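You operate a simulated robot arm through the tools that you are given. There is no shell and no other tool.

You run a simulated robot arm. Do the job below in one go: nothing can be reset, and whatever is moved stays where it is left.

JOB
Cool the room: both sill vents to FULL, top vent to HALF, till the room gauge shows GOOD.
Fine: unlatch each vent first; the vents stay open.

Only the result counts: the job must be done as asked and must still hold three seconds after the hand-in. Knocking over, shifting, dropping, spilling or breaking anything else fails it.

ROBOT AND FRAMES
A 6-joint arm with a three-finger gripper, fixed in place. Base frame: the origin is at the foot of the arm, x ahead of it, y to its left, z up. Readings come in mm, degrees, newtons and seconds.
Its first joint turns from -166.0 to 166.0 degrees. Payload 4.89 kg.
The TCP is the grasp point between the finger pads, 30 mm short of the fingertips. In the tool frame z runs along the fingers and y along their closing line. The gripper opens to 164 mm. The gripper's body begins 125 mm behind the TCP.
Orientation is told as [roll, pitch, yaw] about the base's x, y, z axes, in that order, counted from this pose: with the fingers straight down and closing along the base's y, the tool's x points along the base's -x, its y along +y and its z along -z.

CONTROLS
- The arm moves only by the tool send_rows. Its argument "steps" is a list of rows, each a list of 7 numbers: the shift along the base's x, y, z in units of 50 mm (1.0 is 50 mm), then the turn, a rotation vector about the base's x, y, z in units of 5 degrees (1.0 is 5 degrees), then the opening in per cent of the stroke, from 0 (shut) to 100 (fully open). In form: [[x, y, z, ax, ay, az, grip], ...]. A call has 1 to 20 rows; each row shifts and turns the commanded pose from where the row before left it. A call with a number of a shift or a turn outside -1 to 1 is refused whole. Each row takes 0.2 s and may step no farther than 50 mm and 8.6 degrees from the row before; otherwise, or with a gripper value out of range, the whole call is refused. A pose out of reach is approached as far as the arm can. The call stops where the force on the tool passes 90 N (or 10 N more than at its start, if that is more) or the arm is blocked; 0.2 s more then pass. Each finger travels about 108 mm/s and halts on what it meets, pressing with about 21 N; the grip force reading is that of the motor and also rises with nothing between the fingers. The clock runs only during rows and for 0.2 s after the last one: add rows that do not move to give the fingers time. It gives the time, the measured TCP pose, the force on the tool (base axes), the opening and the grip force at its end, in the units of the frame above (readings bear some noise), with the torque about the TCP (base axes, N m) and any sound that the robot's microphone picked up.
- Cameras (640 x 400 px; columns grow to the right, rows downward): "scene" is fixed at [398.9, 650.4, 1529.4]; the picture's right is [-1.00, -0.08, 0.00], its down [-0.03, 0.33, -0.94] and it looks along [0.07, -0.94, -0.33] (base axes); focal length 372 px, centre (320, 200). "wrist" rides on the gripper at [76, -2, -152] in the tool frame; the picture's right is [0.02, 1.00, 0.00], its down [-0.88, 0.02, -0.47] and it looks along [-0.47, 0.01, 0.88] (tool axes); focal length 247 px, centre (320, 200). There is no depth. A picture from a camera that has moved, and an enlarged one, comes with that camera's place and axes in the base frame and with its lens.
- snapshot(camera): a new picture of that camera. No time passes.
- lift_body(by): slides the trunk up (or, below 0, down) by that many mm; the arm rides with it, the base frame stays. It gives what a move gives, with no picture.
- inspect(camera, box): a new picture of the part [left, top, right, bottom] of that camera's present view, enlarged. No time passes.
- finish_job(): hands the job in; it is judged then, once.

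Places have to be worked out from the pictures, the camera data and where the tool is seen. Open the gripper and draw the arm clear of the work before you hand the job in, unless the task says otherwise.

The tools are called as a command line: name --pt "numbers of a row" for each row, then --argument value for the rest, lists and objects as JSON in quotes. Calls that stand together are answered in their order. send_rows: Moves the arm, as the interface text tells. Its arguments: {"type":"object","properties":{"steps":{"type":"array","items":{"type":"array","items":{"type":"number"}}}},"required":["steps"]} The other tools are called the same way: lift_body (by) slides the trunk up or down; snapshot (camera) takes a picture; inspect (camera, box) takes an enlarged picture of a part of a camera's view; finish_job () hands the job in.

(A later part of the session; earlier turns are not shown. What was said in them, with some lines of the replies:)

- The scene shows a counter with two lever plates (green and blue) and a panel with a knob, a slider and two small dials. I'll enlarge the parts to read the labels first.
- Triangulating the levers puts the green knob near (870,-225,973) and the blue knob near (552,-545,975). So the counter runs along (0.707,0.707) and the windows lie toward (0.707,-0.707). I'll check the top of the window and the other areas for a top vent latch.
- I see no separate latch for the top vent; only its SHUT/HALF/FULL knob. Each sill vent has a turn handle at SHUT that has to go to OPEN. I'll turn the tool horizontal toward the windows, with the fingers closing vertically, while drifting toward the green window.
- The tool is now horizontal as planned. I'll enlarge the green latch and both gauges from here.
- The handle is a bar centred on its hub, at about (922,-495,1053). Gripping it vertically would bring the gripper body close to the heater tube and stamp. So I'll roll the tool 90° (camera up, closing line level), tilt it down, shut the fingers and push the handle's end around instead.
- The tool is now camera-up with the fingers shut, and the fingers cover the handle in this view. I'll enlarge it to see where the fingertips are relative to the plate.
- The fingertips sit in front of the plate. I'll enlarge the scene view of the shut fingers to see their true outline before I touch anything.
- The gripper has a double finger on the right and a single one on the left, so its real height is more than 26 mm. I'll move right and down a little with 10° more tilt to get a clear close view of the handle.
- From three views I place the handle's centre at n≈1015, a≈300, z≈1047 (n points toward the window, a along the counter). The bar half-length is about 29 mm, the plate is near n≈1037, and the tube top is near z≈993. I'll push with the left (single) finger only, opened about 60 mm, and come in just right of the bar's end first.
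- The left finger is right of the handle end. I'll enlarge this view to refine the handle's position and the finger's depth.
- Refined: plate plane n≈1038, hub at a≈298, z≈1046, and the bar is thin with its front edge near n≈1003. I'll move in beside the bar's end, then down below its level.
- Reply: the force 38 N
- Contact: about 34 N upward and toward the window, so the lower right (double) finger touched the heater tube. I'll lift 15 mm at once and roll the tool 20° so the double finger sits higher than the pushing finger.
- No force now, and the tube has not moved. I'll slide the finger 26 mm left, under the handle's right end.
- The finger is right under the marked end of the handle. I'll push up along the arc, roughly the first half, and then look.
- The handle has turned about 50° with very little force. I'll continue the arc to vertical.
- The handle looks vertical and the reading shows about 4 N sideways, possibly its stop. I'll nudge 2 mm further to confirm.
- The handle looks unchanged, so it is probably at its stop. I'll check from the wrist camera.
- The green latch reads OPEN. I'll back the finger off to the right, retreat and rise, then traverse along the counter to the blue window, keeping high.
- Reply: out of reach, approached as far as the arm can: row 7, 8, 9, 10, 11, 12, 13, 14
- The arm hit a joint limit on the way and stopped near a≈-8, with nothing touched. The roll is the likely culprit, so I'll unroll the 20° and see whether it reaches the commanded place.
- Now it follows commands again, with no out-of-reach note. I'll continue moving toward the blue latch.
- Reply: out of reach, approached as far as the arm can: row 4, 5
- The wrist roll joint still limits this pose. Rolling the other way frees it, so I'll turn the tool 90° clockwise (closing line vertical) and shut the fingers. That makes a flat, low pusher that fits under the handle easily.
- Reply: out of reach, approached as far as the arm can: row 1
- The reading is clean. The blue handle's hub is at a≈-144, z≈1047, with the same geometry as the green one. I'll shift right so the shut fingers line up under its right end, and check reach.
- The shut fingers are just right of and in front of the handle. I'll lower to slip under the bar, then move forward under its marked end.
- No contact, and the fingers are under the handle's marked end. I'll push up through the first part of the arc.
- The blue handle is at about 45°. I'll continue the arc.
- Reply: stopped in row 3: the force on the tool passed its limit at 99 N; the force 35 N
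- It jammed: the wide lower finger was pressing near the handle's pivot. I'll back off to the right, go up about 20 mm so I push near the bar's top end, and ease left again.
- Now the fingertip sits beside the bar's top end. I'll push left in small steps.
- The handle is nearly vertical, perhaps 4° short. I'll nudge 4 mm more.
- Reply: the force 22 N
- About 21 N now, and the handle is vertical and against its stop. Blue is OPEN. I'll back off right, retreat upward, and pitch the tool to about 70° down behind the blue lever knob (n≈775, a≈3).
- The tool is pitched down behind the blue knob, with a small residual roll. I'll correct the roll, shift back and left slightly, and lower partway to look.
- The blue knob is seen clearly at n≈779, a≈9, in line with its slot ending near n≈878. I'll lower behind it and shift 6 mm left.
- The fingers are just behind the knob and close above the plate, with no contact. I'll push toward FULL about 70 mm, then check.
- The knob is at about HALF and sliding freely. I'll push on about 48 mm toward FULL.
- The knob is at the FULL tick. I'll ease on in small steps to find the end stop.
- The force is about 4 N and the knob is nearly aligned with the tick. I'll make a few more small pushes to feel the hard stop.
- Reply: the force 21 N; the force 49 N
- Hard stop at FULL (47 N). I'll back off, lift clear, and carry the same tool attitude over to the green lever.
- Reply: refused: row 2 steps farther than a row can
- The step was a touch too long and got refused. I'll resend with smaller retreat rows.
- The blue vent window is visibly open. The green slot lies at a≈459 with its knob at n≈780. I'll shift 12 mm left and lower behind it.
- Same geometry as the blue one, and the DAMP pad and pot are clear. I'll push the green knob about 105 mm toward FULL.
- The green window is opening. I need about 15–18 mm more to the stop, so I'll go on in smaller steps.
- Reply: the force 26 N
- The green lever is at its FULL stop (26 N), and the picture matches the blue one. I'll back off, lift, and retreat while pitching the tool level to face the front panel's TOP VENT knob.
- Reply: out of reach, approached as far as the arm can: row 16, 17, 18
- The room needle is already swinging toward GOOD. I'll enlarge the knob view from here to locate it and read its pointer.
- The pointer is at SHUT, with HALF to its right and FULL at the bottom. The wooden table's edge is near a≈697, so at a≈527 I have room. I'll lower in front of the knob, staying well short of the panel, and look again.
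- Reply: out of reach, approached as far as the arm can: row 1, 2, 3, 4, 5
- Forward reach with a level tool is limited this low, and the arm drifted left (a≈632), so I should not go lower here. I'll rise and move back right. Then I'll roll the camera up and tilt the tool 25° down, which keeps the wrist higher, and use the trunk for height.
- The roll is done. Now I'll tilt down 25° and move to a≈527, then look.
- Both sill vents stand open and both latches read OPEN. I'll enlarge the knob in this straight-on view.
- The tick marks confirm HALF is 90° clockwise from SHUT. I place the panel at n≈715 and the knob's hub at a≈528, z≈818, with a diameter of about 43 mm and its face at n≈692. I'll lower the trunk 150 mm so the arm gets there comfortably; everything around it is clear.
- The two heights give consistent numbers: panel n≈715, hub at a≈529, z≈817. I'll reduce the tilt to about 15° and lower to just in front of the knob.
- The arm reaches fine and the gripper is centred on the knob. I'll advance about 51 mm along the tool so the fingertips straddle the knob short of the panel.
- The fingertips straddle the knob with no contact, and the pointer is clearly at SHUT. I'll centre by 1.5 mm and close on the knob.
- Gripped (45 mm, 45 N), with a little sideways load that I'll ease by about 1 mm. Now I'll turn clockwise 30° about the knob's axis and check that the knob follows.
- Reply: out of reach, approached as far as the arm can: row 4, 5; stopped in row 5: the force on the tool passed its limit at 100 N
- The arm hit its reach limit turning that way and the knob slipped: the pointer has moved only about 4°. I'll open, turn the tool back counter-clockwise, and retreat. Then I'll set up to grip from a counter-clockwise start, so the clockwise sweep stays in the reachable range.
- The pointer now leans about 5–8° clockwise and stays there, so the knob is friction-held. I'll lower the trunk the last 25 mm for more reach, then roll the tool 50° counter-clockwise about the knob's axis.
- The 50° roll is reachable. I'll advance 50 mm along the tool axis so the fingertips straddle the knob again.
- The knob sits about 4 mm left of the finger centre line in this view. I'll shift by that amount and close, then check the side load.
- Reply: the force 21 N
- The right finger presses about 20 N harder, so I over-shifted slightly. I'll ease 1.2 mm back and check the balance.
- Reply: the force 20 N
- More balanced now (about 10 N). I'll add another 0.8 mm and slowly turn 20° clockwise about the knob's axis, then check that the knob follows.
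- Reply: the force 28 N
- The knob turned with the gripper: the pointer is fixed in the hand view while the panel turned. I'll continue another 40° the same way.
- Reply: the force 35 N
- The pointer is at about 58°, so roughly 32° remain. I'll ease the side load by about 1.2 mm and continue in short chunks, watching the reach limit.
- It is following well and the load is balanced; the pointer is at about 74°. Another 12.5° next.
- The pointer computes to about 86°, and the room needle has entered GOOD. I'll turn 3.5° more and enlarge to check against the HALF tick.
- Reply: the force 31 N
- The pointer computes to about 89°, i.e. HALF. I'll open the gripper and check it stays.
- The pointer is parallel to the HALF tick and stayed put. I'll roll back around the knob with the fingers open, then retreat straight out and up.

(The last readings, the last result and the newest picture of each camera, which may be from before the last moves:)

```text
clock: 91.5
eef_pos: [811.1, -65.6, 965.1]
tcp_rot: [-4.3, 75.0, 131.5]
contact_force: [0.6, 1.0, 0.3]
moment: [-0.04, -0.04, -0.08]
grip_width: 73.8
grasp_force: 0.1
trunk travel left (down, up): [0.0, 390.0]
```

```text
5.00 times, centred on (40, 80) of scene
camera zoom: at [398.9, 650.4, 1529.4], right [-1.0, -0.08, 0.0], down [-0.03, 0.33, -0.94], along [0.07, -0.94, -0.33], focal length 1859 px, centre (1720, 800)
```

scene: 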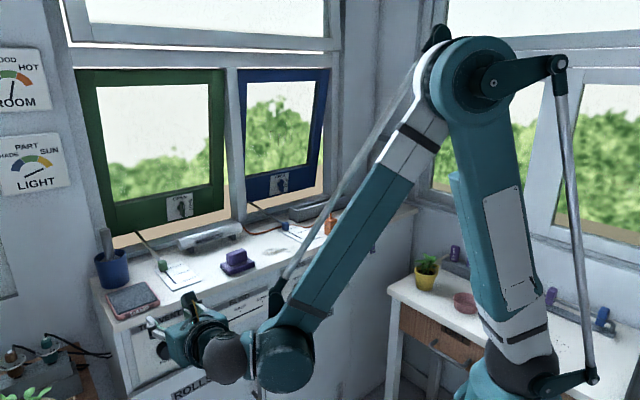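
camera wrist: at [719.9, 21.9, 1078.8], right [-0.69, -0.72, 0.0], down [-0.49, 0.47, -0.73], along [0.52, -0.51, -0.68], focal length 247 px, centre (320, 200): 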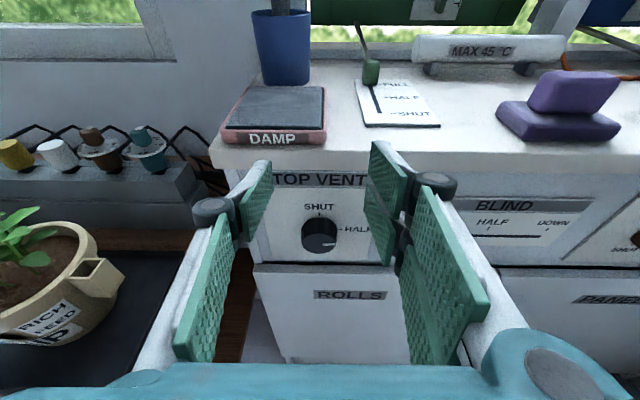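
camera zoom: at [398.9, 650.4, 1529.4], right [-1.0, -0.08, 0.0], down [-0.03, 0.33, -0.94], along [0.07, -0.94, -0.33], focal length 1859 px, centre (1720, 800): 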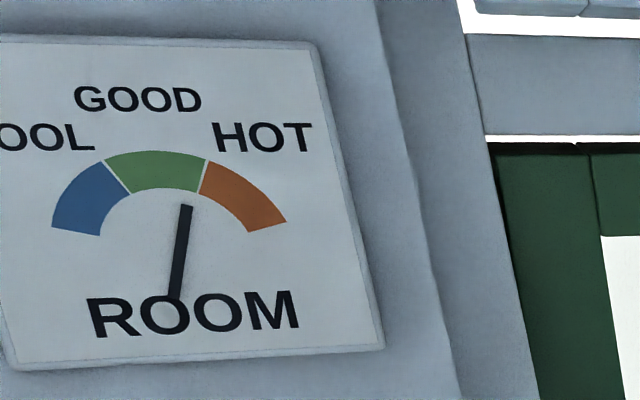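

The top vent has opened and the needle is in the green, still drifting left. I'll enlarge each control to verify it while raising the arm clear and letting time pass.

inspect --camera "wrist" --box '[260, 170, 400, 270]'

inspect --camera "wrist" --box '[310, 0, 480, 140]'

inspect --camera "scene" --box '[130, 170, 330, 295]'

send_rows --pt "-0.1 0.1 0.8 0 0 0 60" --pt "-0.1 0.1 0.8 0 0 0 60" --pt "-0.1 0.1 0.8 0 0 0 60" --pt "0 0 0.8 0 0 0 60" --pt "0 0 0.8 0 0 0 60" --pt "0 0 0 0 0 0 60" --pt "0 0 0 0 0 0 60" --pt "0 0 0 0 0 0 60" --pt "0 0 0 0 0 0 60" --pt "0 0 0 0 0 0 60" --pt "0 0 0 0 0 0 60" --pt "0 0 0 0 0 0 60" --pt "0 0 0 0 0 0 60" --pt "0 0 0 0 0 0 60" --pt "0 0 0 0 0 0 60" --pt "0 0 0 0 0 0 60" --pt "0 0 0 0 0 0 60" --pt "0 0 0 0 0 0 60" --pt "0 0 0 0 0 0 60" --pt "0 0 0 0 0 0 60"

inspect --camera "scene" --box '[0, 40, 80, 120]'

snapshot --camera "scene"

snapshot --camera "wrist"

```text
4.00 times, centred on (330, 220) of wrist
camera zoom: at [719.9, 21.9, 1078.8], right [-0.69, -0.72, 0.0], down [-0.49, 0.47, -0.73], along [0.52, -0.51, -0.68], focal length 988 px, centre (280, 120)
```

zoom: 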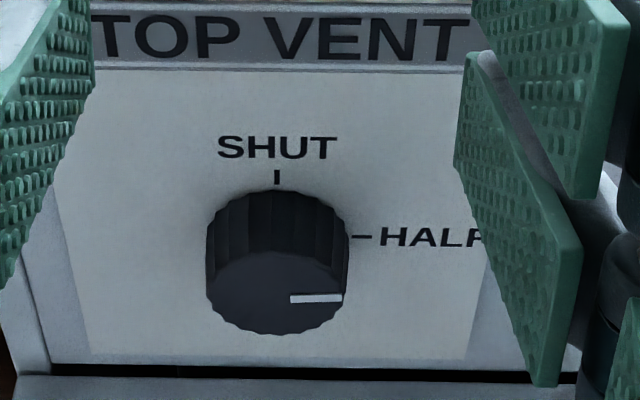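

```text
2.86 times, centred on (395, 70) of wrist
camera zoom: at [719.9, 21.9, 1078.8], right [-0.69, -0.72, 0.0], down [-0.49, 0.47, -0.73], along [0.52, -0.51, -0.68], focal length 706 px, centre (106, 571)
```

zoom: 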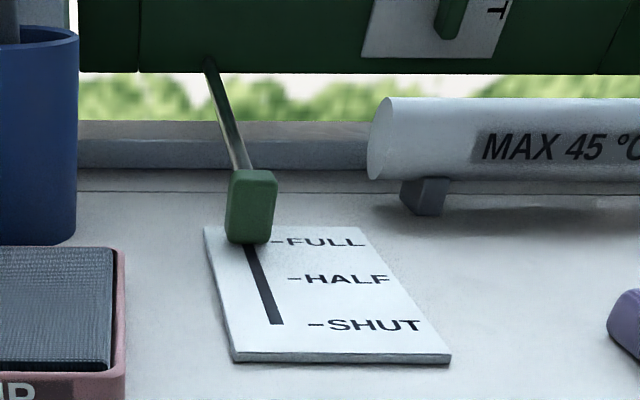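

```text
3.20 times, centred on (230, 232) of scene
camera zoom: at [398.9, 650.4, 1529.4], right [-1.0, -0.08, 0.0], down [-0.03, 0.33, -0.94], along [0.07, -0.94, -0.33], focal length 1190 px, centre (608, 96)
```

zoom: 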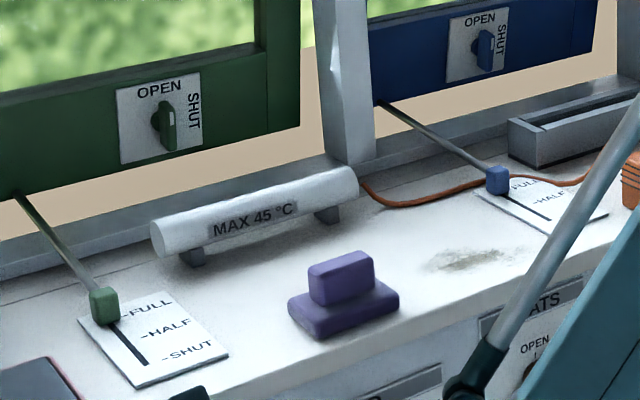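

```text
clock: 95.7
eef_pos: [799.1, -52.1, 1165.4]
tcp_rot: [-4.3, 75.1, 131.5]
contact_force: [-0.5, 0.0, -0.3]
moment: [0.0, -0.02, 0.0]
grip_width: 98.5
grasp_force: 0.0
trunk travel left (down, up): [0.0, 390.0]
```

```text
5.00 times, centred on (40, 80) of scene
camera zoom: at [398.9, 650.4, 1529.4], right [-1.0, -0.08, 0.0], down [-0.03, 0.33, -0.94], along [0.07, -0.94, -0.33], focal length 1859 px, centre (1720, 800)
```

zoom: 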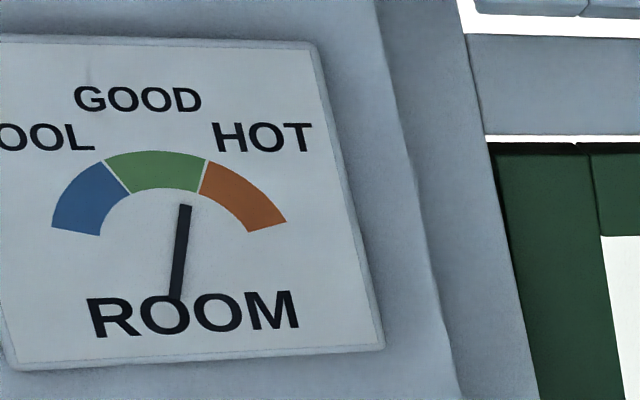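

```text
taken
```

scene: 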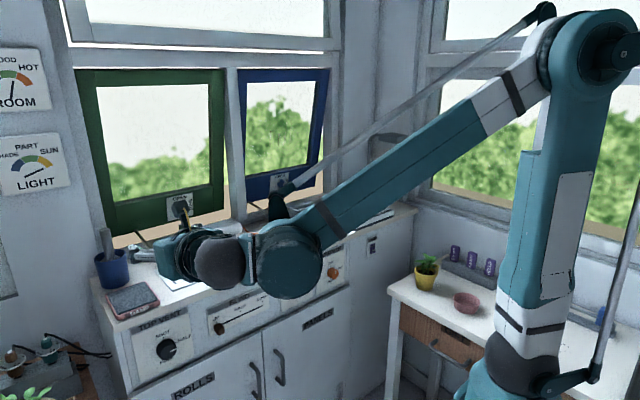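

```text
taken
camera wrist: at [706.0, 35.0, 1279.1], right [-0.69, -0.72, 0.0], down [-0.49, 0.47, -0.73], along [0.52, -0.51, -0.68], focal length 247 px, centre (320, 200)
```

wrist: 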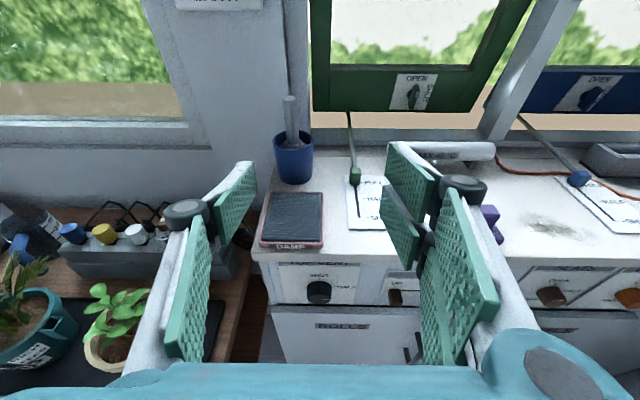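

The green and blue levers are at FULL, both latches are OPEN, the top vent knob is on HALF, and the needle is in GOOD. I'll wait a few more seconds to be sure it settles there.

send_rows --pt "-0.2 0.2 0.3 0 0 0 60" --pt "-0.2 0.2 0.3 0 0 0 60" --pt "0 0 0 0 0 0 60" --pt "0 0 0 0 0 0 60" --pt "0 0 0 0 0 0 60" --pt "0 0 0 0 0 0 60" --pt "0 0 0 0 0 0 60" --pt "0 0 0 0 0 0 60" --pt "0 0 0 0 0 0 60" --pt "0 0 0 0 0 0 60" --pt "0 0 0 0 0 0 60" --pt "0 0 0 0 0 0 60" --pt "0 0 0 0 0 0 60" --pt "0 0 0 0 0 0 60" --pt "0 0 0 0 0 0 60" --pt "0 0 0 0 0 0 60" --pt "0 0 0 0 0 0 60" --pt "0 0 0 0 0 0 60" --pt "0 0 0 0 0 0 60" --pt "0 0 0 0 0 0 60"

send_rows --pt "0 0 0 0 0 0 60" --pt "0 0 0 0 0 0 60" --pt "0 0 0 0 0 0 60" --pt "0 0 0 0 0 0 60" --pt "0 0 0 0 0 0 60" --pt "0 0 0 0 0 0 60" --pt "0 0 0 0 0 0 60" --pt "0 0 0 0 0 0 60" --pt "0 0 0 0 0 0 60" --pt "0 0 0 0 0 0 60" --pt "0 0 0 0 0 0 60" --pt "0 0 0 0 0 0 60" --pt "0 0 0 0 0 0 60" --pt "0 0 0 0 0 0 60" --pt "0 0 0 0 0 0 60" --pt "0 0 0 0 0 0 60" --pt "0 0 0 0 0 0 60" --pt "0 0 0 0 0 0 60" --pt "0 0 0 0 0 0 60" --pt "0 0 0 0 0 0 60"

inspect --camera "scene" --box '[0, 40, 80, 120]'

inspect --camera "scene" --box '[100, 170, 400, 360]'

inspect --camera "wrist" --box '[280, 40, 640, 320]'

```text
clock: 99.9
eef_pos: [775.9, -30.0, 1197.3]
tcp_rot: [-4.4, 75.1, 131.5]
contact_force: [-0.3, -0.5, -0.4]
moment: [-0.03, -0.04, 0.03]
grip_width: 98.4
grasp_force: 0.1
trunk travel left (down, up): [0.0, 390.0]
```

```text
clock: 104.1
eef_pos: [776.4, -30.7, 1197.4]
tcp_rot: [-4.3, 75.0, 131.5]
contact_force: [-0.3, 0.4, 0.3]
moment: [0.0, 0.01, -0.01]
grip_width: 98.3
grasp_force: 0.0
trunk travel left (down, up): [0.0, 390.0]
```

```text
5.00 times, centred on (40, 80) of scene
camera zoom: at [398.9, 650.4, 1529.4], right [-1.0, -0.08, 0.0], down [-0.03, 0.33, -0.94], along [0.07, -0.94, -0.33], focal length 1859 px, centre (1720, 800)
```

zoom: 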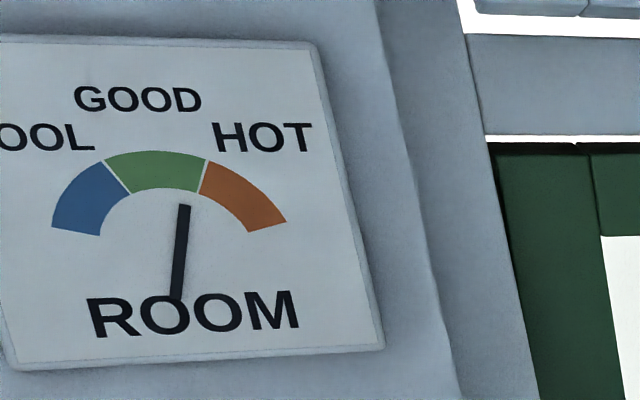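

```text
2.11 times, centred on (250, 265) of scene
camera zoom: at [398.9, 650.4, 1529.4], right [-1.0, -0.08, 0.0], down [-0.03, 0.33, -0.94], along [0.07, -0.94, -0.33], focal length 783 px, centre (467, 63)
```

zoom: 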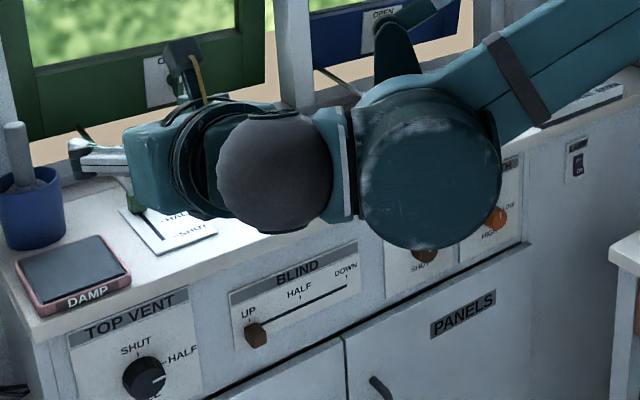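

```text
1.43 times, centred on (460, 180) of wrist
camera zoom: at [684.2, 57.0, 1309.8], right [-0.69, -0.72, 0.0], down [-0.49, 0.47, -0.73], along [0.52, -0.51, -0.68], focal length 353 px, centre (120, 229)
```

zoom: 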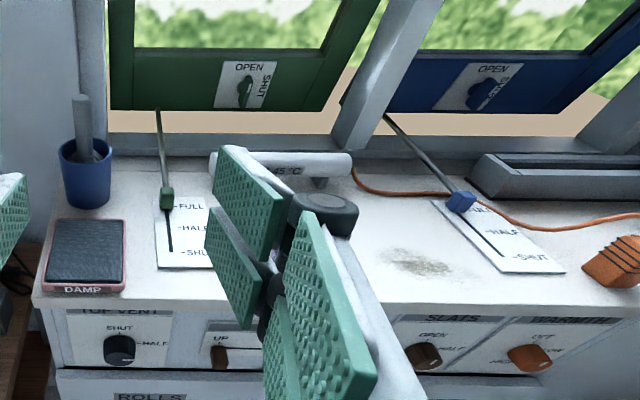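

The needle is steady inside the green GOOD band. Both levers are at FULL with their latches OPEN, the top vent is on HALF, and everything else is where it was. The gripper is open and the arm is clear, so I'm handing in.

finish_job

```text
The job is handed in.
```

The room gauge needle settled inside the green GOOD band and held steady for the last several seconds before I handed the job in.

- **Sill vents:** I turned both latches to OPEN first. Both levers are now pushed to their end stops at FULL, and the green and blue windows are visibly open.
- **Top vent:** the knob points at the HALF mark and the top window is partly open. I saw no separate latch for this vent, only the knob.
- **Contacts along the way:** one finger briefly pressed the "MAX 45 °C" heater tube (about 34 N) while I reached for the green latch. The pictures show it did not move. The arm hit its force limit twice: once on the blue latch handle, and once on the top vent knob, where the gripper slipped. Both ended up where they should be.

Nothing else on the counter looked moved. The gripper is open and the arm is drawn back above the counter. The trunk is still at its lowest position, because I lowered it 175 mm to reach the knob.
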